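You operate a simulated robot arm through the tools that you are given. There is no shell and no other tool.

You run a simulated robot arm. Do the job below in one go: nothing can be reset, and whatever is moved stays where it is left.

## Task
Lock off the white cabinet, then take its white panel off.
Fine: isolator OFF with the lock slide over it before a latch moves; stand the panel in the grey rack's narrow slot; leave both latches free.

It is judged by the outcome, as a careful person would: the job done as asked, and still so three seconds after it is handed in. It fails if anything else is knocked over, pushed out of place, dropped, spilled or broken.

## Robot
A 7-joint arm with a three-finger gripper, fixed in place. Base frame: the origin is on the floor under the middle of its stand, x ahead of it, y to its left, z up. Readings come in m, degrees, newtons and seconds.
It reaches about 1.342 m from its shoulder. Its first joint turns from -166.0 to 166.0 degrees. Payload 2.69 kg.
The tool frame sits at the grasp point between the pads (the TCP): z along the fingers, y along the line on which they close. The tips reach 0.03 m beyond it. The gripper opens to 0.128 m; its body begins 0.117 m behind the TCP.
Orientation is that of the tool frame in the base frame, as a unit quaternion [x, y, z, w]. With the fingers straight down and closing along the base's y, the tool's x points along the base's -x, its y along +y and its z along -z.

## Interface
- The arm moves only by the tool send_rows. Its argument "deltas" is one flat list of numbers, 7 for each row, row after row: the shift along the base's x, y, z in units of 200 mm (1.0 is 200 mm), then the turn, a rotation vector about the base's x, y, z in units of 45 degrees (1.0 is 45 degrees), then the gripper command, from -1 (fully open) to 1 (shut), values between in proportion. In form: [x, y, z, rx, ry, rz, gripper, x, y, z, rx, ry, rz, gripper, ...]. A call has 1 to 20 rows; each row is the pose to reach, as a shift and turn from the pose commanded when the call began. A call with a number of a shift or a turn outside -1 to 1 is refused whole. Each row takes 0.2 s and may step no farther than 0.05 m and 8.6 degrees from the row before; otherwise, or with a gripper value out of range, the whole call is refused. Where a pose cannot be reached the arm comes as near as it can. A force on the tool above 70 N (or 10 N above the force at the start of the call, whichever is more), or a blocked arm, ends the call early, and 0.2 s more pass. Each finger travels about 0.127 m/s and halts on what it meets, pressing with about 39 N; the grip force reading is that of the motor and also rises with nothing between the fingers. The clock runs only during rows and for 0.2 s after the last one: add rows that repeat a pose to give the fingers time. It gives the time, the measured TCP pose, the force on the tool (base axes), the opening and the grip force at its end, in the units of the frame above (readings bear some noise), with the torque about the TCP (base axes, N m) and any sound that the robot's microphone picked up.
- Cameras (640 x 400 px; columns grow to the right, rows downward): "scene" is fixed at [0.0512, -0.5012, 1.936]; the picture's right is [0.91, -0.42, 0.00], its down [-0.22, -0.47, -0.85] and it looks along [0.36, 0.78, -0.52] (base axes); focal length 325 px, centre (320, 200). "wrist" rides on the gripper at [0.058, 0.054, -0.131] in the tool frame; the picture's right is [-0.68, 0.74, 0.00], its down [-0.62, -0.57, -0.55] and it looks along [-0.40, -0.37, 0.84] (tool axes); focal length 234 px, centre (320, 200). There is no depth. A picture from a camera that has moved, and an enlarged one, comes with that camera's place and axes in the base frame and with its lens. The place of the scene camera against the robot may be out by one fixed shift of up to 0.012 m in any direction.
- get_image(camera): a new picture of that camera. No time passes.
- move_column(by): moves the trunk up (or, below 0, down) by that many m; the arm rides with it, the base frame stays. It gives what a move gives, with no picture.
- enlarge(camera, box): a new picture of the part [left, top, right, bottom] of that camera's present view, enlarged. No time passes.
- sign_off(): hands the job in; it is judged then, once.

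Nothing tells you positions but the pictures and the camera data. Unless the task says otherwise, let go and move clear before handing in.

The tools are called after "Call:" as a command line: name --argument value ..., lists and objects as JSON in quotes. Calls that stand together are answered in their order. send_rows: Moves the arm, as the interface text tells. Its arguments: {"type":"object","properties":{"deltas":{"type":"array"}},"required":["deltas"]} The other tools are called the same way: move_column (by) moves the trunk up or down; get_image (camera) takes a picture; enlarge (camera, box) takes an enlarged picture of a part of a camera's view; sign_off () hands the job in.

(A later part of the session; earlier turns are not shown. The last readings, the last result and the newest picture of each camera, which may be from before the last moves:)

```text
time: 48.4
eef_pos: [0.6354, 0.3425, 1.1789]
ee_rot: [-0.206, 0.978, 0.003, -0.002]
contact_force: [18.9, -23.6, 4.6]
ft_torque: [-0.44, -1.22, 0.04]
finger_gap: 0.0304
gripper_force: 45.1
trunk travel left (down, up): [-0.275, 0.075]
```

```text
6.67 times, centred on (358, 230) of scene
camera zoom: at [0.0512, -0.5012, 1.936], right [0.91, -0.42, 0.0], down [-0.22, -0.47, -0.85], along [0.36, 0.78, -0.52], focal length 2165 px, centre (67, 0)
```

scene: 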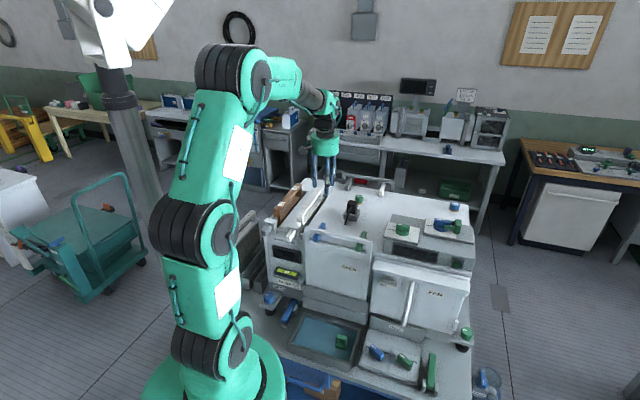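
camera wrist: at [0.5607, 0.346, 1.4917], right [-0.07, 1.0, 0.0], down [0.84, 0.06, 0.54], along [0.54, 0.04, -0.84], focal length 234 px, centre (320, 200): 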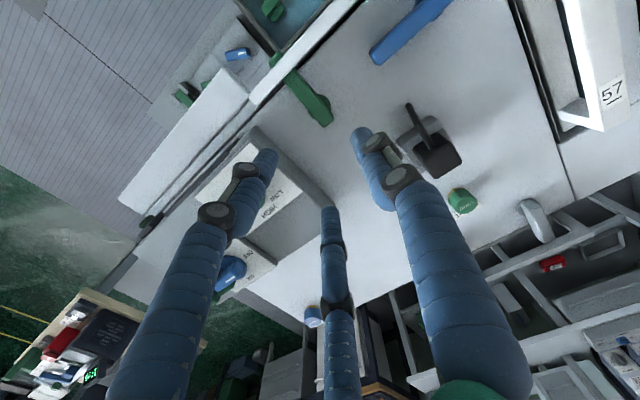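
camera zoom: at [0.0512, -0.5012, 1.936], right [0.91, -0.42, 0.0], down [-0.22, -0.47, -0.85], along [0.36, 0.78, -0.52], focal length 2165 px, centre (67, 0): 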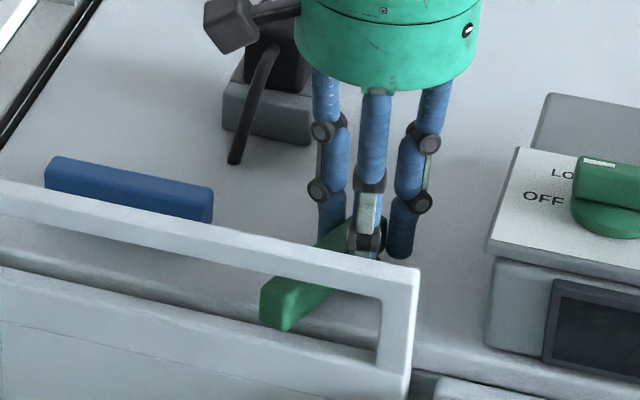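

It swings inward. Continuing 45° with the lateral force relaxed.

Call:
send_rows --deltas '[0.0005, -0.0155, 0, 0, 0, -0.167, 0.9, -0.0035, -0.017, 0, 0, 0, -0.333, 0.9, -0.0085, -0.017, 0, 0, 0, -0.5, 0.9, -0.0135, -0.017, 0, 0, 0, -0.667, 0.9, -0.0185, -0.0155, 0, 0, 0, -0.833, 0.9, -0.0225, -0.014, 0, 0, 0, -1.0, 0.9]'

Call:
enlarge --camera "scene" --box '[300, 200, 396, 260]'

Call:
get_image --camera "wrist"

```text
time: 49.8
eef_pos: [0.631, 0.3422, 1.1791]
ee_rot: [0.185, 0.983, 0.002, -0.001]
contact_force: [18.2, -9.0, 12.1]
ft_torque: [-0.35, -0.63, -0.12]
finger_gap: 0.0308
gripper_force: 45.2
trunk travel left (down, up): [-0.275, 0.075]
```

```text
6.67 times, centred on (348, 230) of scene
camera zoom: at [0.0512, -0.5012, 1.936], right [0.91, -0.42, 0.0], down [-0.22, -0.47, -0.85], along [0.36, 0.78, -0.52], focal length 2165 px, centre (133, 0)
```

zoom: 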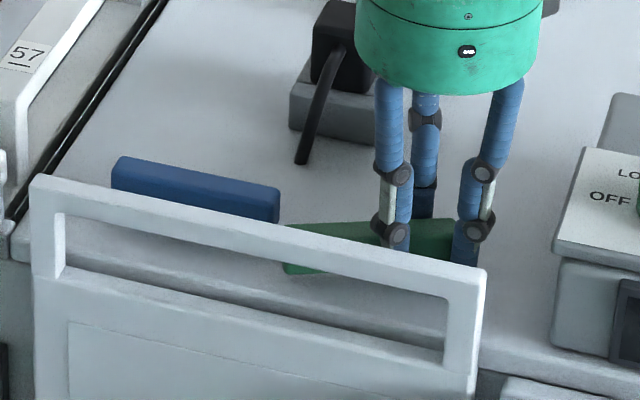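

```text
taken
camera wrist: at [0.5948, 0.4133, 1.3104], right [0.9, 0.44, 0.0], down [0.37, -0.75, 0.54], along [0.24, -0.49, -0.84], focal length 234 px, centre (320, 200)
```

wrist: 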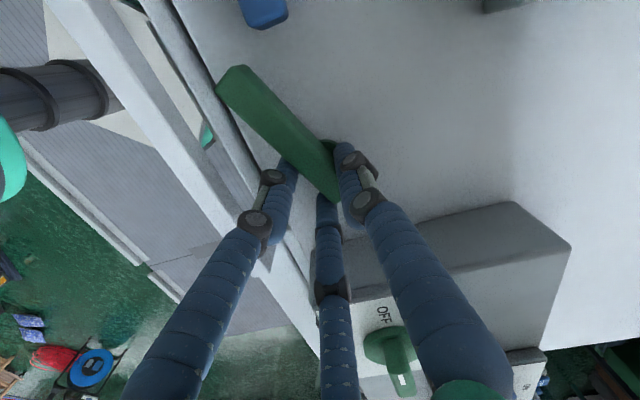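

There is room to the blue bar's tip (~8 mm). Another 20°.

Call:
send_rows --deltas '[0, 0.001, 0, 0, 0, -0.15, 0.9, -0.002, 0.003, 0, 0, 0, -0.3, 0.9, -0.0045, 0.0045, 0, 0, 0, -0.43, 0.9, -0.0045, 0.0045, 0, 0, 0, -0.43, 0.9]'

Call:
enlarge --camera "scene" --box '[300, 200, 396, 260]'

Call:
get_image --camera "wrist"

```text
time: 50.8
eef_pos: [0.628, 0.3415, 1.1779]
ee_rot: [0.346, 0.938, 0.004, -0.002]
contact_force: [10.0, -13.6, 14.1]
ft_torque: [-0.33, -0.19, -0.12]
finger_gap: 0.0311
gripper_force: 44.6
trunk travel left (down, up): [-0.275, 0.075]
```

```text
6.67 times, centred on (348, 230) of scene
camera zoom: at [0.0512, -0.5012, 1.936], right [0.91, -0.42, 0.0], down [-0.22, -0.47, -0.85], along [0.36, 0.78, -0.52], focal length 2165 px, centre (133, 0)
```

zoom: 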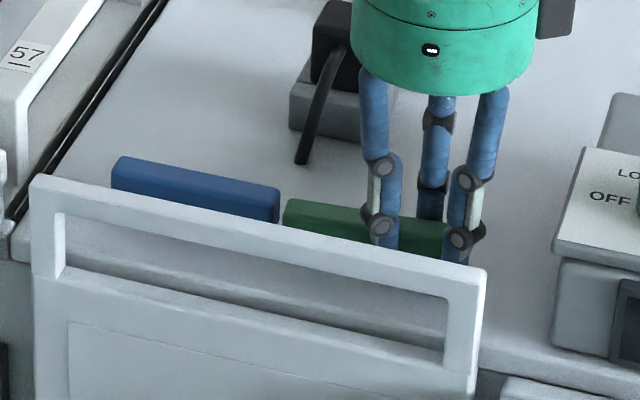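

```text
taken
camera wrist: at [0.6181, 0.4214, 1.3104], right [0.99, 0.12, 0.0], down [0.1, -0.83, 0.54], along [0.07, -0.54, -0.84], focal length 234 px, centre (320, 200)
```

wrist: 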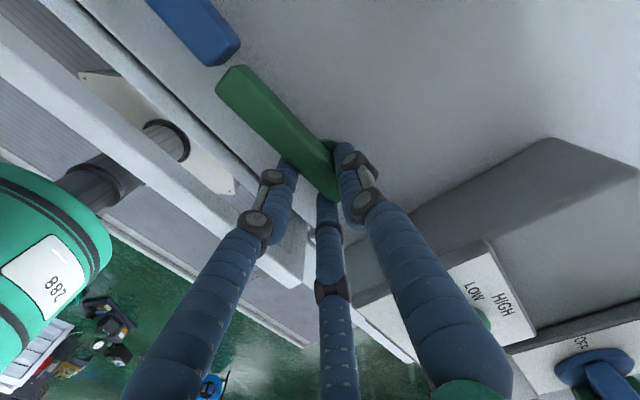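

Both latches now lie flat behind the panel. Releasing the green one and lifting.

Call:
send_rows --deltas '[0, 0, 0, 0, 0, 0, 0.5, 0, 0, 0, 0, 0, 0, 0.25, 0, 0, 0.02, 0, 0, 0, 0.2, 0, 0, 0.15, 0, 0, 0, 0.2, 0, 0, 0.35, 0, 0, 0, 0.2, 0, 0, 0.55, 0, 0, 0, 0.2, 0, 0, 0.75, 0, 0, 0, 0.2, 0, 0, 0.95, 0, 0, 0, 0.2]'

Call:
enlarge --camera "scene" --box '[300, 200, 396, 260]'

Call:
get_image --camera "wrist"

```text
time: 52.6
eef_pos: [0.6295, 0.3427, 1.3698]
ee_rot: [0.345, 0.939, 0.003, 0.0]
contact_force: [-1.0, 0.4, -0.7]
ft_torque: [0.0, -0.04, 0.03]
finger_gap: 0.0512
gripper_force: 0.1
trunk travel left (down, up): [-0.275, 0.075]
```

```text
6.67 times, centred on (348, 230) of scene
camera zoom: at [0.0512, -0.5012, 1.936], right [0.91, -0.42, 0.0], down [-0.22, -0.47, -0.85], along [0.36, 0.78, -0.52], focal length 2165 px, centre (133, 0)
```

zoom: 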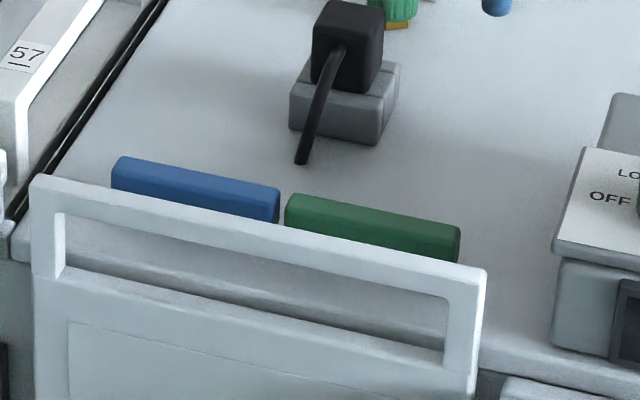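

```text
taken
camera wrist: at [0.6188, 0.4216, 1.5004], right [0.99, 0.12, 0.0], down [0.1, -0.83, 0.54], along [0.07, -0.54, -0.84], focal length 234 px, centre (320, 200)
```

wrist: 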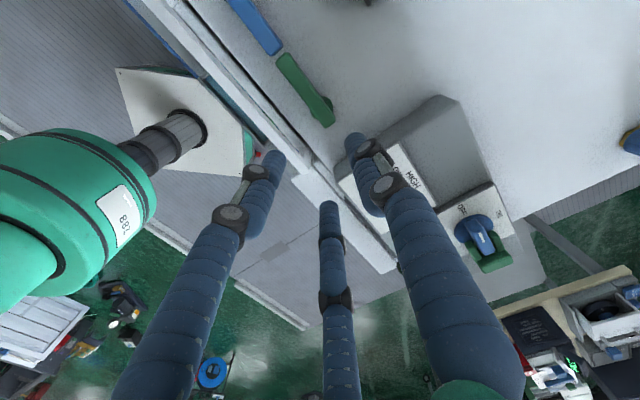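

Both latches are free. Next, survey the rack on the left: move the camera above it.

Call:
send_rows --deltas '[0, 0, 0.2, 0, 0, 0.16, 1, 0, 0, 0.4, 0, 0, 0.32, 1, -0.15, 0.15, 0.4, 0, 0, 0.48, 1, -0.3, 0.3, 0.4, 0, 0, 0.64, 1, -0.45, 0.47, 0.4, 0, 0, 0.8, 1, -0.6, 0.64, 0.4, 0, 0, 0.97, 1, -0.75, 0.81, 0.4, 0, 0, 0.97, 1, -0.88, 0.98, 0.4, 0, 0, 0.97, 1]'

Call:
send_rows --deltas '[-0.15, 0.17, 0, 0, 0, 0.16, 1, -0.3, 0.34, 0, 0, 0, 0.32, 1, -0.45, 0.51, 0, 0, 0, 0.48, 1, -0.6, 0.68, 0, 0, 0, 0.64, 1, -0.75, 0.85, 0, 0, 0, 0.8, 1, -0.85, 1.0, 0, 0, 0, 0.95, 1]'

Call:
get_image --camera "wrist"

Call:
get_image --camera "scene"

```text
time: 54.4
eef_pos: [0.4524, 0.5408, 1.4483]
ee_rot: [-0.028, 1.0, 0.003, -0.002]
contact_force: [0.3, 0.3, -0.5]
ft_torque: [-0.04, -0.01, 0.01]
finger_gap: 0.0018
gripper_force: 31.3
trunk travel left (down, up): [-0.275, 0.075]
```

```text
time: 55.8
eef_pos: [0.2818, 0.7379, 1.4483]
ee_rot: [-0.392, 0.92, 0.0, -0.003]
contact_force: [0.2, 0.4, -0.3]
ft_torque: [0.0, 0.01, -0.01]
finger_gap: 0.0019
gripper_force: 30.9
trunk travel left (down, up): [-0.275, 0.075]
```

```text
taken
camera wrist: at [0.2035, 0.7355, 1.5804], right [-0.06, 1.0, 0.0], down [0.84, 0.05, 0.54], along [0.54, 0.03, -0.84], focal length 234 px, centre (320, 200)
```

wrist: 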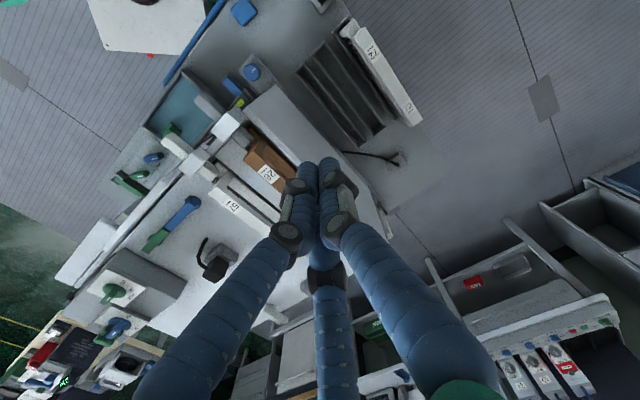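

```text
taken
```

scene: 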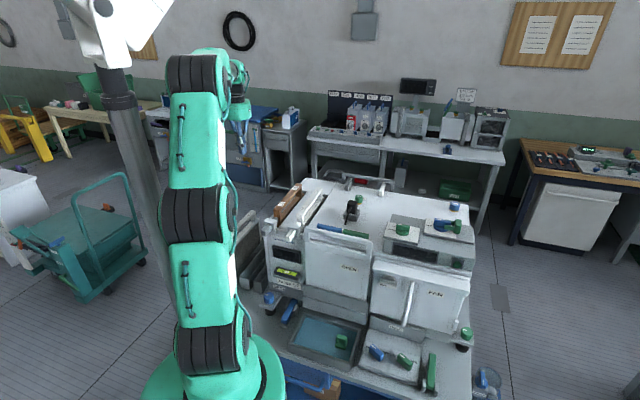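

Call:
enlarge --camera "wrist" --box '[230, 0, 430, 165]'

Call:
enlarge --camera "wrist" --box '[290, 10, 410, 85]'

Call:
enlarge --camera "wrist" --box '[310, 80, 430, 155]'

Call:
enlarge --camera "scene" --box '[210, 195, 322, 295]'

```text
2.42 times, centred on (330, 82) of wrist
camera zoom: at [0.2035, 0.7355, 1.5804], right [-0.06, 1.0, 0.0], down [0.84, 0.05, 0.54], along [0.54, 0.03, -0.84], focal length 568 px, centre (296, 485)
```

zoom: 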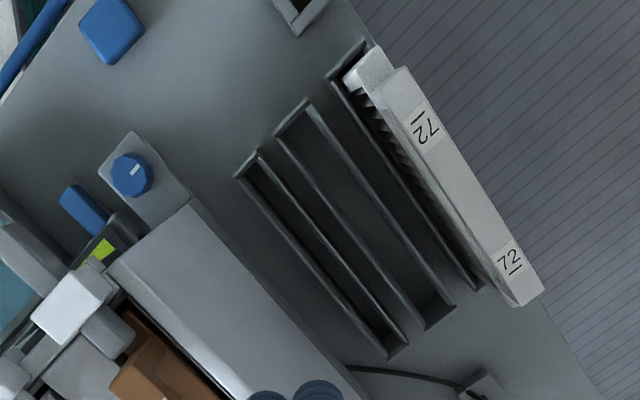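

```text
5.33 times, centred on (350, 48) of wrist
camera zoom: at [0.2035, 0.7355, 1.5804], right [-0.06, 1.0, 0.0], down [0.84, 0.05, 0.54], along [0.54, 0.03, -0.84], focal length 1249 px, centre (160, 1013)
```

zoom: 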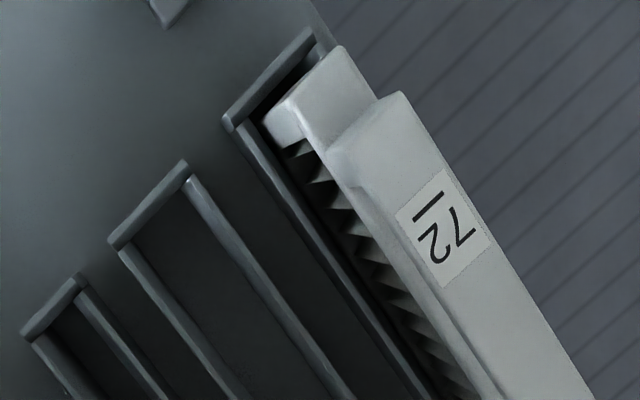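

```text
5.33 times, centred on (370, 118) of wrist
camera zoom: at [0.2035, 0.7355, 1.5804], right [-0.06, 1.0, 0.0], down [0.84, 0.05, 0.54], along [0.54, 0.03, -0.84], focal length 1249 px, centre (53, 640)
```

zoom: 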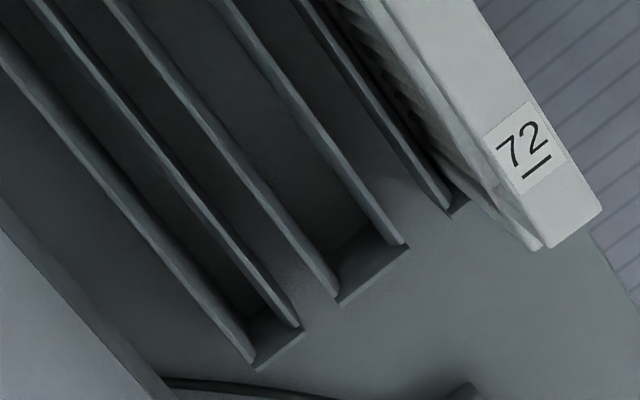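

```text
4.00 times, centred on (266, 245) of scene
camera zoom: at [0.0512, -0.5012, 1.936], right [0.91, -0.42, 0.0], down [-0.22, -0.47, -0.85], along [0.36, 0.78, -0.52], focal length 1299 px, centre (536, 20)
```

zoom: 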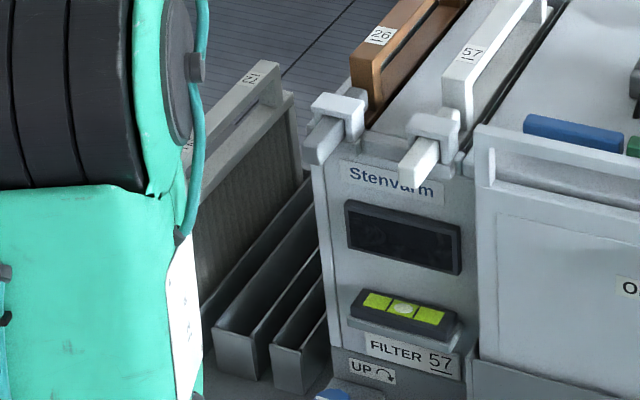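

The rack has three channels: the one nearest the cabinet is the narrowest (centre line around s=-0.29, rim z≈0.77), the middle is wider, and the third holds filter 72. I'll lower the camera for a closer measurement of the narrow slot and re-level the tool.

Call:
send_rows --deltas '[-0.01, -0.05, -0.2, 0.002, -0.004, 0, 1, -0.025, -0.1, -0.4, 0.003, -0.007, 0, 1, -0.025, -0.14, -0.6, 0.003, -0.007, 0, 1, -0.025, -0.14, -0.8, 0.003, -0.007, 0, 1, -0.025, -0.14, -1.0, 0.003, -0.007, 0, 1]'

Call:
get_image --camera "wrist"

Call:
get_image --camera "scene"

```text
time: 57.0
eef_pos: [0.2736, 0.7152, 1.2491]
ee_rot: [-0.39, 0.921, 0.003, 0.001]
contact_force: [-0.4, 0.6, -0.5]
ft_torque: [-0.07, 0.0, 0.0]
finger_gap: 0.0024
gripper_force: 32.1
trunk travel left (down, up): [-0.275, 0.075]
```

```text
taken
camera wrist: at [0.1951, 0.7103, 1.3807], right [-0.06, 1.0, 0.0], down [0.83, 0.05, 0.55], along [0.55, 0.04, -0.84], focal length 234 px, centre (320, 200)
```

wrist: 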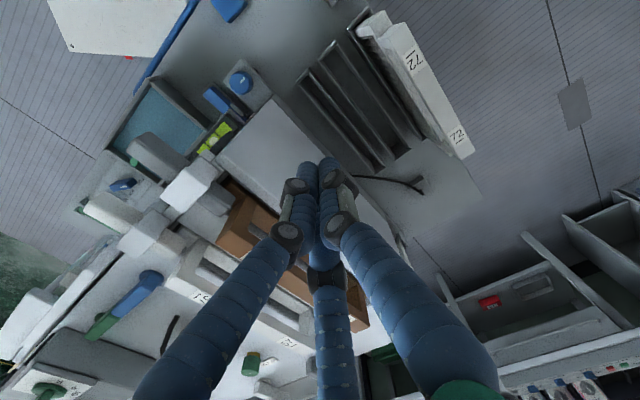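

```text
taken
```

scene: 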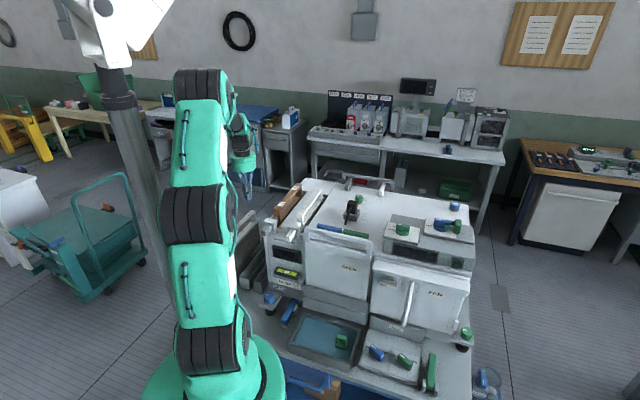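

Call:
enlarge --camera "wrist" --box '[260, 30, 420, 130]'

Call:
enlarge --camera "wrist" --box '[280, 55, 360, 105]'

Call:
enlarge --camera "wrist" --box '[340, 130, 420, 180]'

```text
4.00 times, centred on (340, 80) of wrist
camera zoom: at [0.1951, 0.7103, 1.3807], right [-0.06, 1.0, 0.0], down [0.83, 0.05, 0.55], along [0.55, 0.04, -0.84], focal length 937 px, centre (240, 680)
```

zoom: 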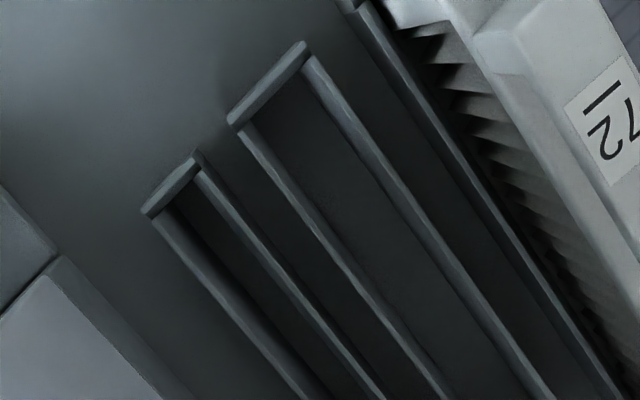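

```text
8.00 times, centred on (320, 80) of wrist
camera zoom: at [0.1951, 0.7103, 1.3807], right [-0.06, 1.0, 0.0], down [0.83, 0.05, 0.55], along [0.55, 0.04, -0.84], focal length 1873 px, centre (320, 1160)
```

zoom: 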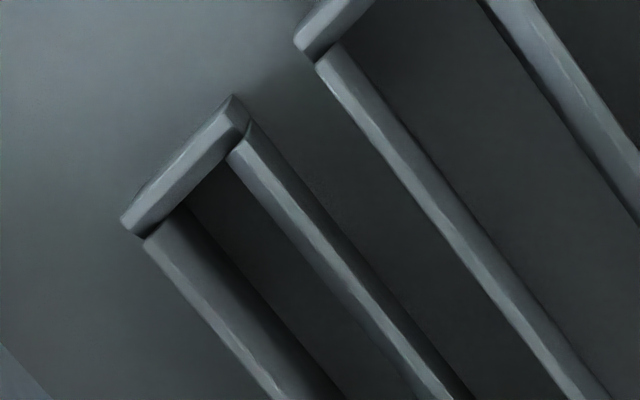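

```text
8.00 times, centred on (380, 155) of wrist
camera zoom: at [0.1951, 0.7103, 1.3807], right [-0.06, 1.0, 0.0], down [0.83, 0.05, 0.55], along [0.55, 0.04, -0.84], focal length 1873 px, centre (-160, 560)
```

zoom: 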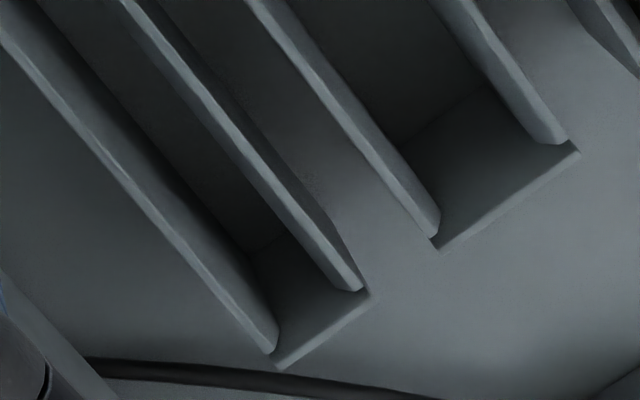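

The narrow slot's centre line is about s≈-0.29, inner width ≈30 mm, open at the back. Now I'll go back to the panel, aligning the gripper across its handle.

Call:
send_rows --deltas '[0, 0, 0.2, 0, 0, -0.16, 0.5, 0, 0, 0.4, 0, 0, -0.32, 0.3, 0, 0, 0.6, 0, 0, -0.48, 0.3, 0.1, -0.14, 0.8, 0, 0, -0.64, 0.3, 0.2, -0.29, 0.9, 0, 0, -0.8, 0.3, 0.3, -0.44, 1.0, 0, 0, -0.96, 0.3, 0.4, -0.59, 1.0, 0, 0, -0.98, 0.3, 0.5, -0.74, 1.0, 0, 0, -1.0, 0.3, 0.62, -0.87, 1.0, 0, 0, -1.0, 0.3]'

Call:
send_rows --deltas '[0.12, -0.16, 0, 0, 0, -0.16, 0.3, 0.24, -0.33, 0, 0, 0, -0.32, 0.3, 0.36, -0.5, 0, 0, 0, -0.48, 0.3, 0.5, -0.68, 0, 0, 0, -0.64, 0.3, 0.62, -0.84, 0, 0, 0, -0.8, 0.3, 0.648, -0.879, -0.1, 0, 0, -0.96, 0.3, 0.648, -0.879, -0.25, 0, 0, -1.0, 0.3]'

Call:
get_image --camera "wrist"

Call:
get_image --camera "scene"

```text
refused: row 4 steps farther than a row can; nothing moved
```

```text
time: 58.6
eef_pos: [0.4073, 0.5345, 1.2024]
ee_rot: [-0.009, 1.0, 0.003, 0.003]
contact_force: [2.2, -8.3, 22.6]
ft_torque: [-0.73, 0.53, 0.35]
finger_gap: 0.0458
gripper_force: 0.6
trunk travel left (down, up): [-0.275, 0.075]
```

```text
taken
camera wrist: at [0.3468, 0.5882, 1.3339], right [0.66, 0.75, 0.01], down [0.62, -0.56, 0.55], along [0.41, -0.36, -0.84], focal length 234 px, centre (320, 200)
```

wrist: 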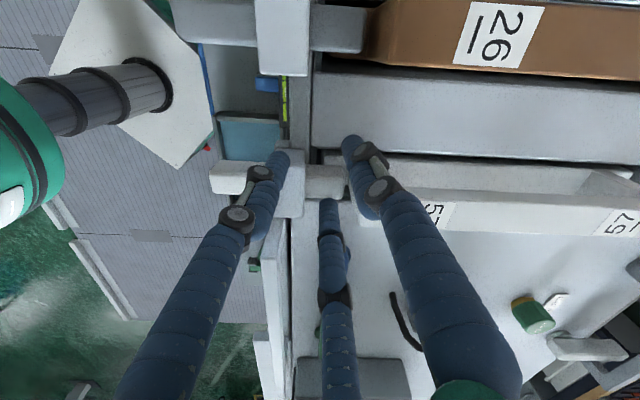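

```text
taken
```

scene: 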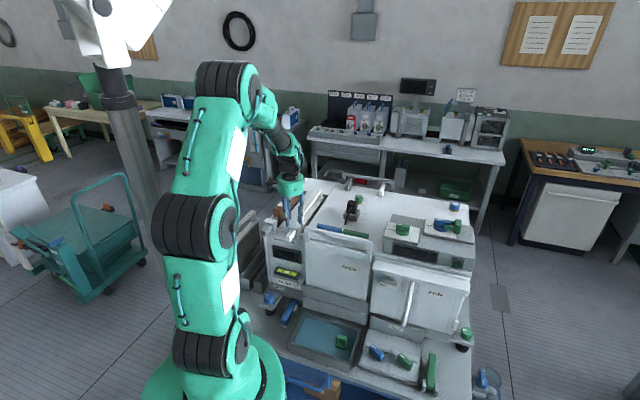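

The first call was refused and the second ran from the low position, which I did not want; the fingers are now resting on something near the filter clamp. I'll raise straight up and inspect for disturbance.

Call:
send_rows --deltas '[0, 0, 0.1, 0, 0, 0, 0.3, 0, 0, 0.3, 0, 0, 0, 0.3, 0, 0, 0.5, 0, 0, 0, 0.3, 0, 0, 0.7, 0, 0, 0, 0.3, 0, 0, 0.9, 0, 0, 0, 0.3]'

Call:
enlarge --camera "scene" --box '[240, 170, 352, 240]'

Call:
get_image --camera "wrist"

```text
time: 59.8
eef_pos: [0.4056, 0.5351, 1.3786]
ee_rot: [-0.008, 1.0, 0.001, 0.001]
contact_force: [-0.3, 0.0, -1.0]
ft_torque: [-0.02, 0.03, 0.03]
finger_gap: 0.0447
gripper_force: 0.1
trunk travel left (down, up): [-0.275, 0.075]
```

```text
5.71 times, centred on (296, 205) of scene
camera zoom: at [0.0512, -0.5012, 1.936], right [0.91, -0.42, 0.0], down [-0.22, -0.47, -0.85], along [0.36, 0.78, -0.52], focal length 1856 px, centre (457, 171)
```

zoom: 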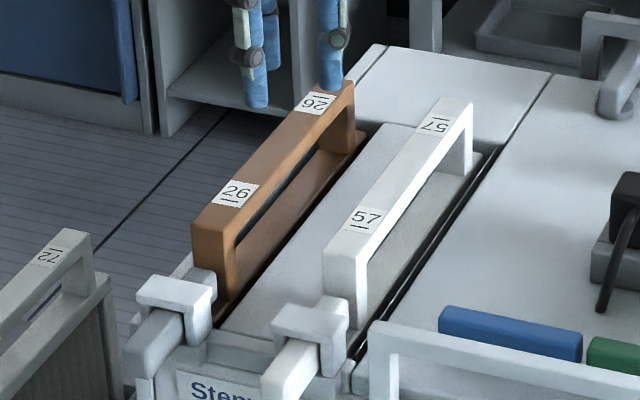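

```text
taken
camera wrist: at [0.3453, 0.5892, 1.51], right [0.66, 0.75, 0.0], down [0.62, -0.56, 0.55], along [0.41, -0.36, -0.84], focal length 234 px, centre (320, 200)
```

wrist: 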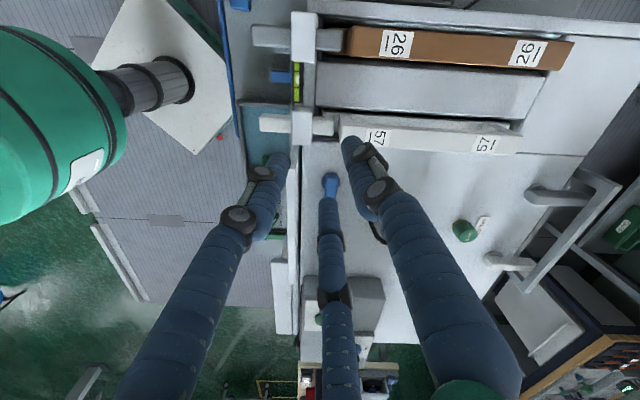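

Let me compare with the very first close-up of the same region.

Call:
enlarge --camera "scene" --box '[240, 170, 400, 270]'

Call:
enlarge --camera "scene" --box '[210, 195, 306, 295]'

Call:
enlarge --camera "wrist" --box '[230, 0, 430, 165]'

```text
4.00 times, centred on (320, 220) of scene
camera zoom: at [0.0512, -0.5012, 1.936], right [0.91, -0.42, 0.0], down [-0.22, -0.47, -0.85], along [0.36, 0.78, -0.52], focal length 1299 px, centre (320, 120)
```

zoom: 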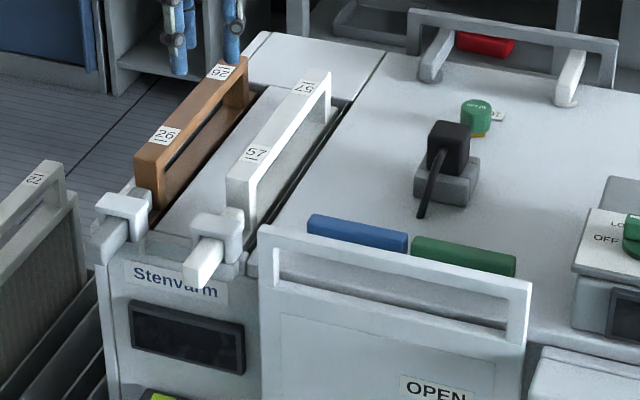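

```text
4.00 times, centred on (258, 245) of scene
camera zoom: at [0.0512, -0.5012, 1.936], right [0.91, -0.42, 0.0], down [-0.22, -0.47, -0.85], along [0.36, 0.78, -0.52], focal length 1299 px, centre (568, 20)
```

zoom: 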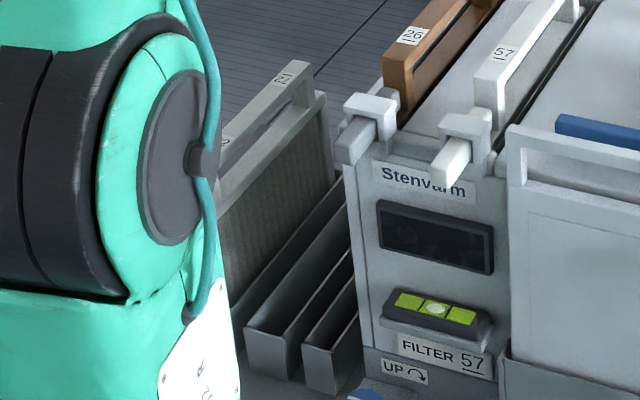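

```text
2.42 times, centred on (330, 82) of wrist
camera zoom: at [0.3453, 0.5892, 1.51], right [0.66, 0.75, 0.0], down [0.62, -0.56, 0.55], along [0.41, -0.36, -0.84], focal length 568 px, centre (296, 485)
```

zoom: 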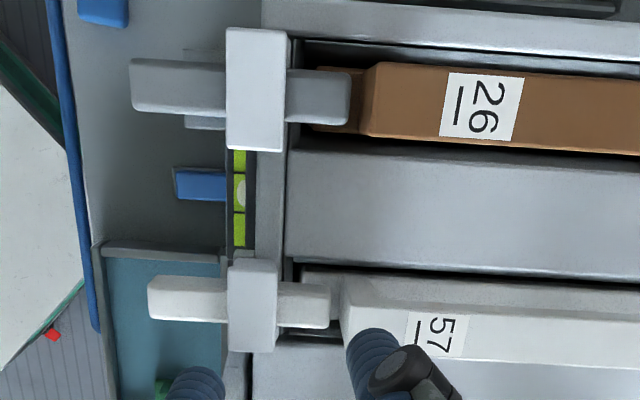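

Nothing appears disturbed (clamps, filters, labels at the same pixels as before). Now moving over the panel handle.

Call:
send_rows --deltas '[0.1, -0.14, 0.05, 0, 0, -0.167, 0.1, 0.2, -0.28, 0.05, 0, 0, -0.333, 0.1, 0.3, -0.42, 0.05, 0, 0, -0.5, 0.1, 0.4, -0.56, 0.05, 0, 0, -0.667, 0.1, 0.5, -0.7, 0.05, 0, 0, -0.833, 0.1, 0.608, -0.849, 0.05, 0, 0, -1.0, 0.1]'

Call:
get_image --camera "wrist"

Call:
enlarge --camera "wrist" --box '[200, 20, 440, 170]'

```text
time: 61.2
eef_pos: [0.5287, 0.3648, 1.3888]
ee_rot: [0.376, 0.927, 0.0, 0.001]
contact_force: [0.5, -0.1, -0.1]
ft_torque: [0.0, -0.02, -0.01]
finger_gap: 0.0574
gripper_force: 0.1
trunk travel left (down, up): [-0.275, 0.075]
```

```text
taken
camera wrist: at [0.5221, 0.4464, 1.5186], right [1.0, 0.06, 0.0], down [0.05, -0.84, 0.55], along [0.03, -0.55, -0.84], focal length 234 px, centre (320, 200)
```

wrist: 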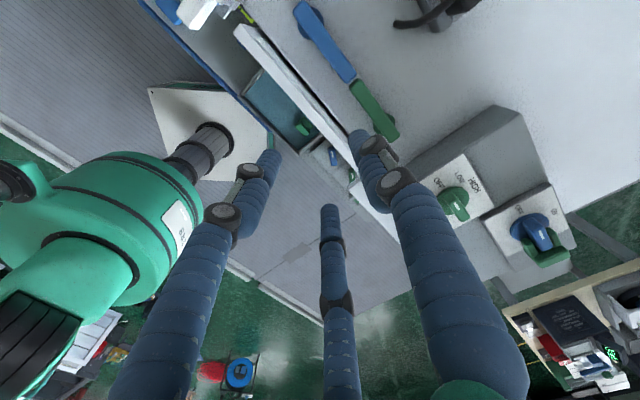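

```text
2.67 times, centred on (320, 95) of wrist
camera zoom: at [0.5221, 0.4464, 1.5186], right [1.0, 0.06, 0.0], down [0.05, -0.84, 0.55], along [0.03, -0.55, -0.84], focal length 624 px, centre (320, 480)
```

zoom: 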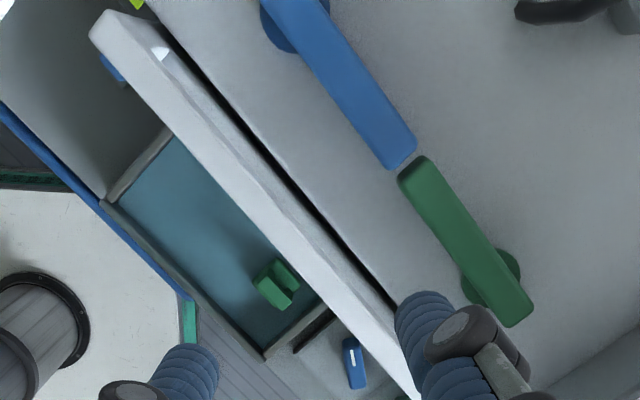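

I'll zoom in on the handle to get its exact centre line from this side.

Call:
enlarge --camera "wrist" --box '[225, 15, 305, 65]'

Call:
enlarge --camera "wrist" --box '[270, 80, 366, 140]'

Call:
enlarge --camera "scene" --box '[290, 170, 386, 250]'

```text
8.00 times, centred on (265, 40) of wrist
camera zoom: at [0.5221, 0.4464, 1.5186], right [1.0, 0.06, 0.0], down [0.05, -0.84, 0.55], along [0.03, -0.55, -0.84], focal length 1873 px, centre (760, 1480)
```

zoom: 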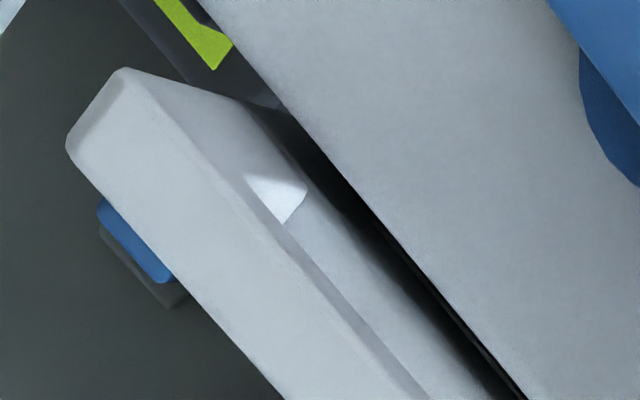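

```text
6.67 times, centred on (318, 110) of wrist
camera zoom: at [0.5221, 0.4464, 1.5186], right [1.0, 0.06, 0.0], down [0.05, -0.84, 0.55], along [0.03, -0.55, -0.84], focal length 1561 px, centre (333, 800)
```

zoom: 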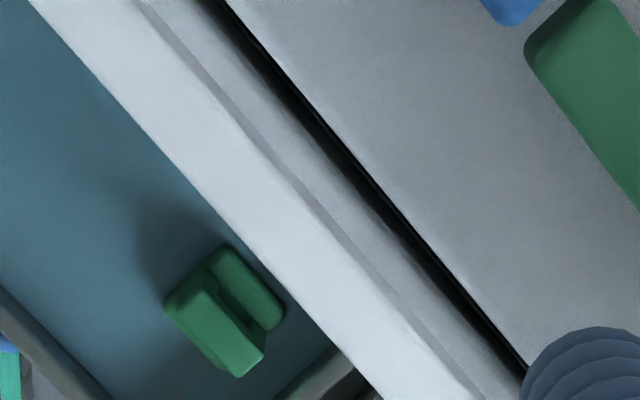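

```text
5.00 times, centred on (338, 210) of scene
camera zoom: at [0.0512, -0.5012, 1.936], right [0.91, -0.42, 0.0], down [-0.22, -0.47, -0.85], along [0.36, 0.78, -0.52], focal length 1624 px, centre (230, 150)
```

zoom: 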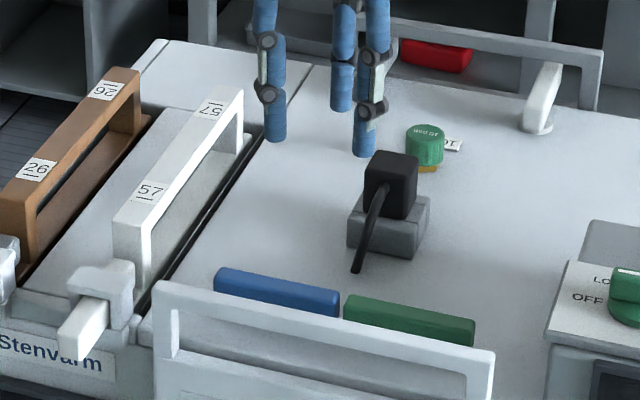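

Handle centre line at d≈0.629, s≈0.12. I'll line up and lower to just above it.

Call:
send_rows --deltas '[-0.028, -0.019, -0.2, 0, 0, 0, 0.1, -0.028, -0.019, -0.4, 0, 0, 0, 0.1, -0.028, -0.019, -0.6, 0, 0, 0, 0.1, -0.028, -0.019, -0.72, 0, 0, 0, 0.1]'

Call:
get_image --camera "wrist"

Call:
enlarge --camera "wrist" --box '[220, 90, 420, 215]'

Call:
enlarge --camera "scene" --box '[290, 190, 386, 250]'

```text
time: 62.2
eef_pos: [0.5236, 0.3605, 1.2442]
ee_rot: [0.374, 0.927, 0.001, 0.001]
contact_force: [0.6, 0.1, -0.1]
ft_torque: [-0.02, 0.01, 0.0]
finger_gap: 0.0573
gripper_force: 0.0
trunk travel left (down, up): [-0.275, 0.075]
```

```text
taken
camera wrist: at [0.5183, 0.4425, 1.375], right [1.0, 0.06, 0.0], down [0.05, -0.83, 0.55], along [0.04, -0.55, -0.84], focal length 234 px, centre (320, 200)
```

wrist: 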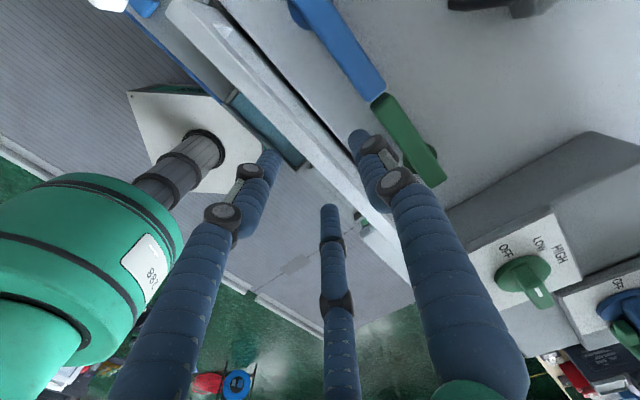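

```text
3.20 times, centred on (320, 152) of wrist
camera zoom: at [0.5183, 0.4425, 1.375], right [1.0, 0.06, 0.0], down [0.05, -0.83, 0.55], along [0.04, -0.55, -0.84], focal length 749 px, centre (320, 352)
```

zoom: 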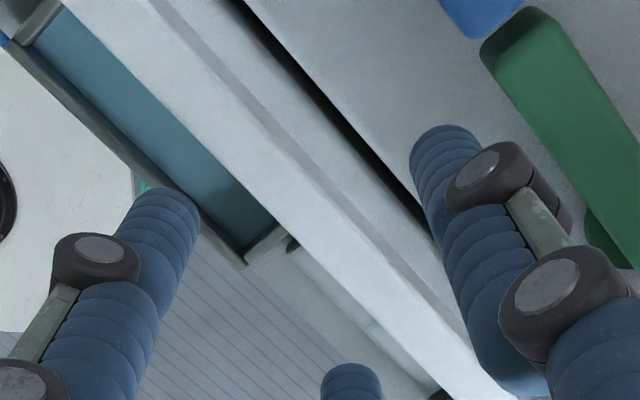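

```text
6.67 times, centred on (338, 220) of scene
camera zoom: at [0.0512, -0.5012, 1.936], right [0.91, -0.42, 0.0], down [-0.22, -0.47, -0.85], along [0.36, 0.78, -0.52], focal length 2165 px, centre (200, 67)
```

zoom: 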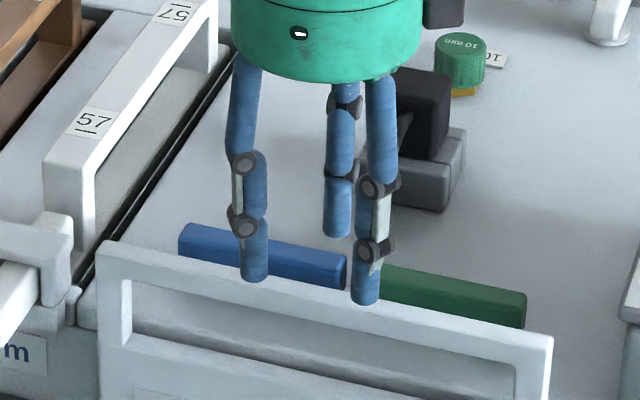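

Clearance is larger on the back side; shifting 4 mm forward, then lowering onto the handle.

Call:
send_rows --deltas '[-0.014, -0.0145, 0, 0, 0, 0, 0.1, -0.014, -0.0145, -0.1, 0, 0, 0, 0.1, -0.014, -0.0145, -0.18, 0, 0, 0, 0.1, -0.014, -0.0145, -0.26, 0, 0, 0, 0.1]'

Call:
enlarge --camera "wrist" --box '[220, 90, 420, 215]'

Call:
enlarge --camera "scene" --box '[290, 190, 386, 250]'

```text
time: 63.2
eef_pos: [0.5198, 0.3598, 1.1934]
ee_rot: [0.374, 0.927, 0.0, 0.001]
contact_force: [0.3, -0.5, 0.2]
ft_torque: [-0.01, -0.04, 0.03]
finger_gap: 0.0574
gripper_force: 0.0
trunk travel left (down, up): [-0.275, 0.075]
```

```text
3.20 times, centred on (320, 152) of wrist
camera zoom: at [0.5143, 0.4403, 1.3239], right [1.0, 0.06, 0.0], down [0.05, -0.84, 0.55], along [0.04, -0.55, -0.84], focal length 749 px, centre (320, 352)
```

zoom: 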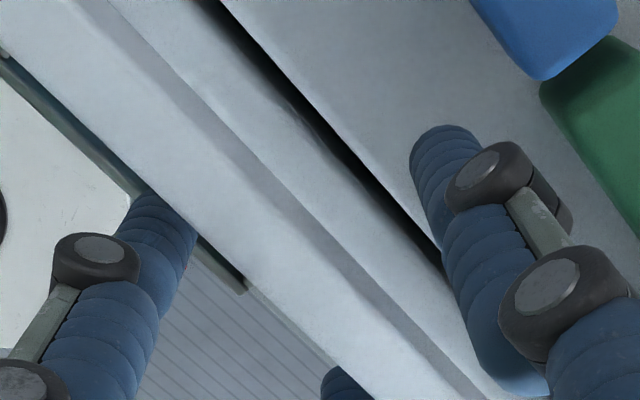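

```text
6.67 times, centred on (338, 220) of scene
camera zoom: at [0.0512, -0.5012, 1.936], right [0.91, -0.42, 0.0], down [-0.22, -0.47, -0.85], along [0.36, 0.78, -0.52], focal length 2165 px, centre (200, 67)
```

zoom: 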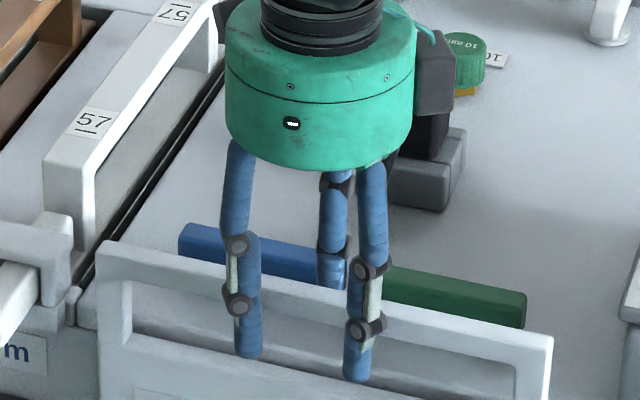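

The fingers are around the handle. Closing gradually while centring.

Call:
send_rows --deltas '[0.005, 0.005, 0, 0, 0, 0, 0.3, 0.01, 0.01, 0, 0, 0, 0, 0.45, 0.016, 0.016, 0, 0, 0, 0, 0.55, 0.016, 0.016, 0, 0, 0, 0, 0.65, 0.016, 0.016, 0, 0, 0, 0, 0.65]'

Call:
enlarge --camera "wrist" --box '[220, 90, 420, 215]'

Call:
enlarge --camera "scene" --box '[290, 190, 386, 250]'

```text
time: 64.4
eef_pos: [0.5238, 0.3624, 1.1942]
ee_rot: [0.375, 0.927, 0.0, 0.001]
contact_force: [-1.0, -2.7, -0.4]
ft_torque: [-0.12, 0.16, -0.28]
finger_gap: 0.0248
gripper_force: 38.6
trunk travel left (down, up): [-0.275, 0.075]
```

```text
3.20 times, centred on (320, 152) of wrist
camera zoom: at [0.5175, 0.4428, 1.3237], right [1.0, 0.06, 0.0], down [0.05, -0.83, 0.55], along [0.03, -0.55, -0.84], focal length 749 px, centre (320, 352)
```

zoom: 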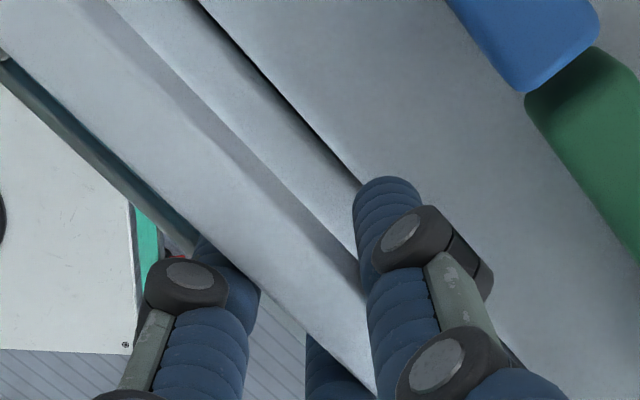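

```text
6.67 times, centred on (338, 220) of scene
camera zoom: at [0.0512, -0.5012, 1.936], right [0.91, -0.42, 0.0], down [-0.22, -0.47, -0.85], along [0.36, 0.78, -0.52], focal length 2165 px, centre (200, 67)
```

zoom: 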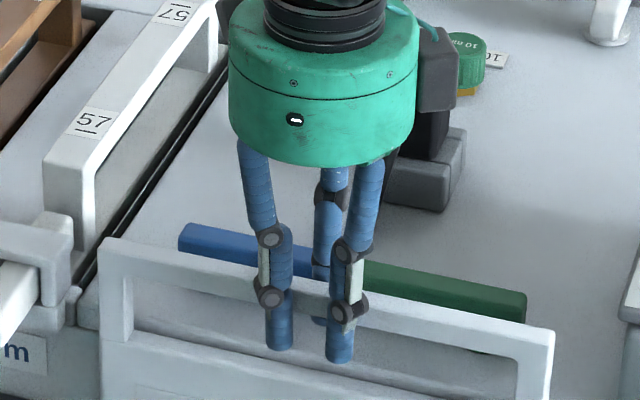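

Firm grip on the handle. Increase the grip command and lift 2 cm to test.

Call:
send_rows --deltas '[0, 0, 0, 0, 0, 0, 0.95, 0, 0, 0.02, 0, 0, 0, 0.95, 0, 0, 0.05, 0, 0, 0, 0.95, 0, 0, 0.1, 0, 0, 0, 0.95, 0, 0, 0.1, 0, 0, 0, 0.95]'

Call:
get_image --camera "scene"

Call:
enlarge --camera "scene" --box '[280, 200, 400, 320]'

```text
time: 65.6
eef_pos: [0.5219, 0.3627, 1.2141]
ee_rot: [0.374, 0.927, 0.001, 0.001]
contact_force: [-2.4, -1.2, -4.0]
ft_torque: [-0.19, 0.04, -0.31]
finger_gap: 0.0248
gripper_force: 39.4
trunk travel left (down, up): [-0.275, 0.075]
```

```text
taken
```

scene: 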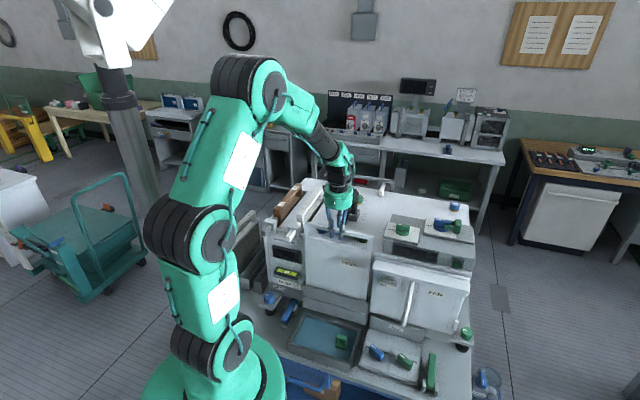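

```text
3.33 times, centred on (340, 260) of scene
camera zoom: at [0.0512, -0.5012, 1.936], right [0.91, -0.42, 0.0], down [-0.22, -0.47, -0.85], along [0.36, 0.78, -0.52], focal length 1082 px, centre (253, 0)
```

zoom: 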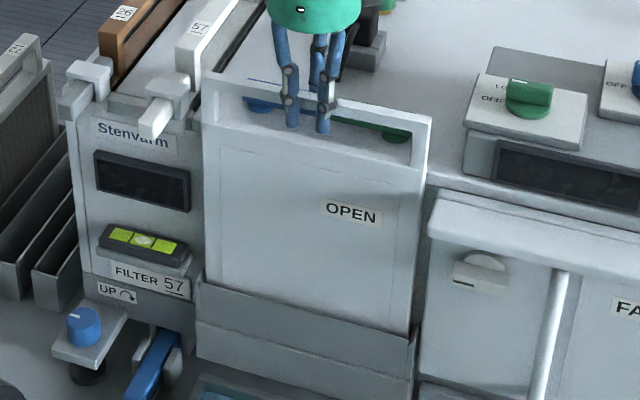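

The panel is coming out freely (about 4 N). Lifting another 8 cm.

Call:
send_rows --deltas '[0, 0, 0.1, 0, 0, 0, 0.95, 0, 0, 0.2, 0, 0, 0, 0.95, 0, 0, 0.3, 0, 0, 0, 0.95, 0, 0, 0.4, 0, 0, 0, 0.95, 0, 0, 0.4, 0, 0, 0, 0.95]'

Call:
enlarge --camera "scene" --box '[270, 180, 400, 320]'

Call:
get_image --camera "wrist"

```text
time: 66.8
eef_pos: [0.5216, 0.3621, 1.2928]
ee_rot: [0.375, 0.927, 0.002, 0.002]
contact_force: [-0.3, -0.4, -5.8]
ft_torque: [0.0, 0.01, 0.03]
finger_gap: 0.0248
gripper_force: 38.8
trunk travel left (down, up): [-0.275, 0.075]
```

```text
2.86 times, centred on (335, 250) of scene
camera zoom: at [0.0512, -0.5012, 1.936], right [0.91, -0.42, 0.0], down [-0.22, -0.47, -0.85], along [0.36, 0.78, -0.52], focal length 928 px, centre (277, 57)
```

zoom: 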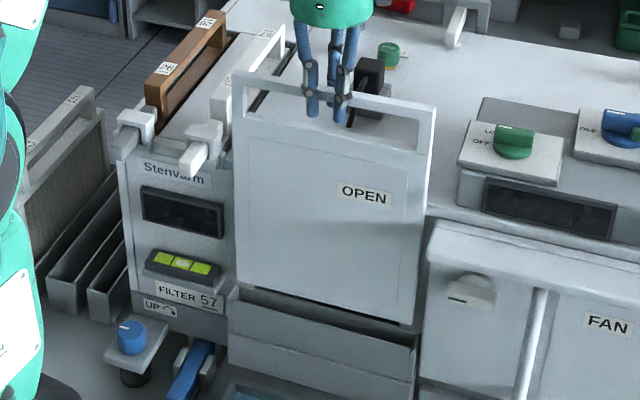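

```text
taken
camera wrist: at [0.5171, 0.4429, 1.4229], right [1.0, 0.06, 0.0], down [0.05, -0.83, 0.55], along [0.04, -0.55, -0.84], focal length 234 px, centre (320, 200)
```

wrist: 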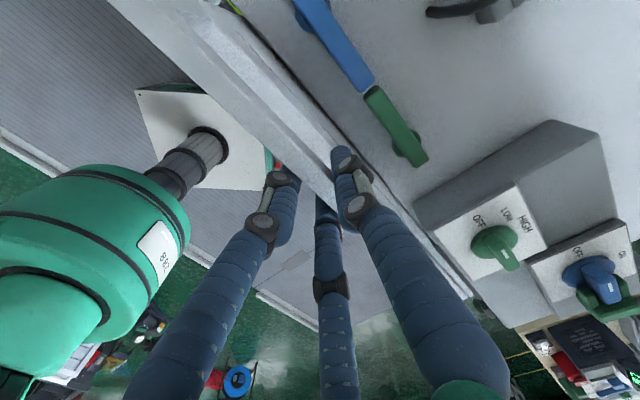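

The panel is clear of its ledge (bottom ≈0.90). Now pulling it straight forward away from the cabinet.

Call:
send_rows --deltas '[-0.07, -0.0713, 0.05, 0, 0, 0, 0.95, -0.175, -0.178, 0.1, 0, 0, 0, 0.95, -0.28, -0.285, 0.1, 0, 0, 0, 0.95, -0.385, -0.392, 0.1, 0, 0, 0, 0.95, -0.4556, -0.4636, 0.1, 0, 0, 0, 0.95, -0.5257, -0.535, 0.1, 0, 0, 0, 0.95]'

Call:
get_image --camera "scene"

Call:
get_image --camera "wrist"

```text
time: 68.2
eef_pos: [0.4172, 0.2551, 1.313]
ee_rot: [0.375, 0.927, 0.001, 0.001]
contact_force: [-0.3, -0.1, -6.5]
ft_torque: [-0.05, 0.06, -0.03]
finger_gap: 0.0245
gripper_force: 39.0
trunk travel left (down, up): [-0.275, 0.075]
```

```text
taken
```

scene: 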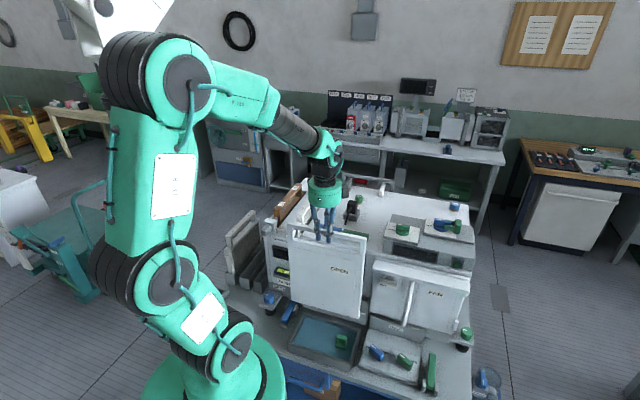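

```text
taken
camera wrist: at [0.4116, 0.3354, 1.4435], right [1.0, 0.06, 0.0], down [0.05, -0.83, 0.55], along [0.04, -0.55, -0.84], focal length 234 px, centre (320, 200)
```

wrist: 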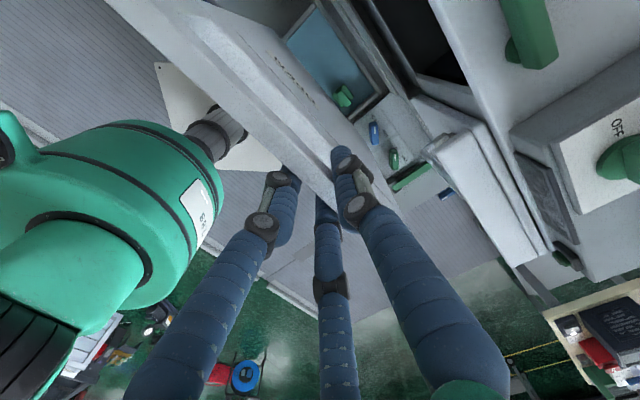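

Panel is clear in front of the cabinet. Moving left, keeping it at the same height.

Call:
send_rows --deltas '[-0.1, 0.098, 0, 0, 0, 0, 0.95, -0.25, 0.2455, 0, 0, 0, 0, 0.95, -0.4, 0.393, 0, 0, 0, 0, 0.95, -0.55, 0.54, 0, 0, 0, 0, 0.95, -0.7, 0.688, 0, 0, 0, 0, 0.95, -0.85, 0.835, 0, 0, 0, 0, 0.95, -0.95, 0.933, 0, 0, 0, 0, 0.95, -1.0, 0.982, 0, 0, 0, 0, 0.95]'

Call:
get_image --camera "scene"

Call:
get_image --camera "wrist"

```text
time: 70.0
eef_pos: [0.2196, 0.4516, 1.3131]
ee_rot: [0.375, 0.927, 0.001, 0.003]
contact_force: [-0.3, 0.4, -4.0]
ft_torque: [-0.06, -0.01, 0.01]
finger_gap: 0.0248
gripper_force: 39.0
trunk travel left (down, up): [-0.275, 0.075]
```

```text
taken
```

scene: 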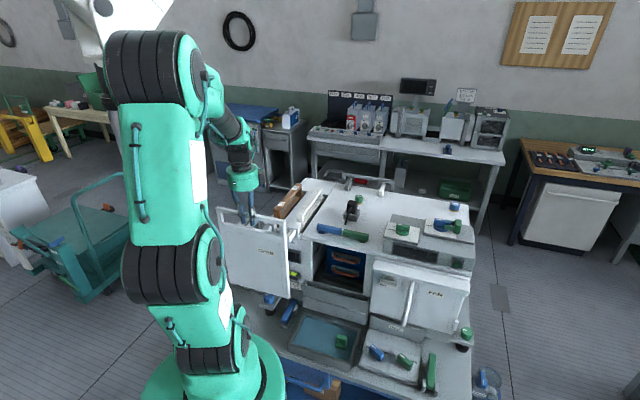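

```text
taken
camera wrist: at [0.2137, 0.5323, 1.4438], right [1.0, 0.06, 0.0], down [0.05, -0.83, 0.55], along [0.04, -0.55, -0.84], focal length 234 px, centre (320, 200)
```

wrist: 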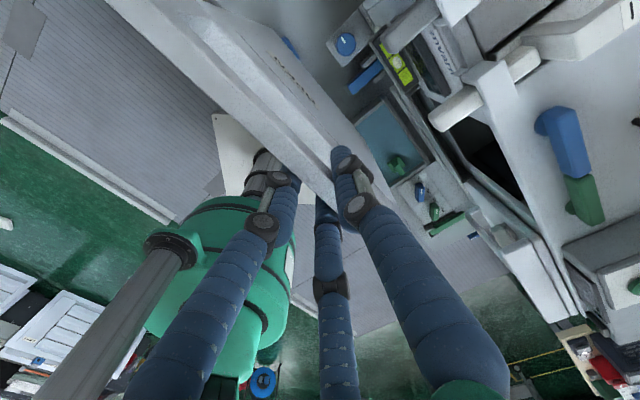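

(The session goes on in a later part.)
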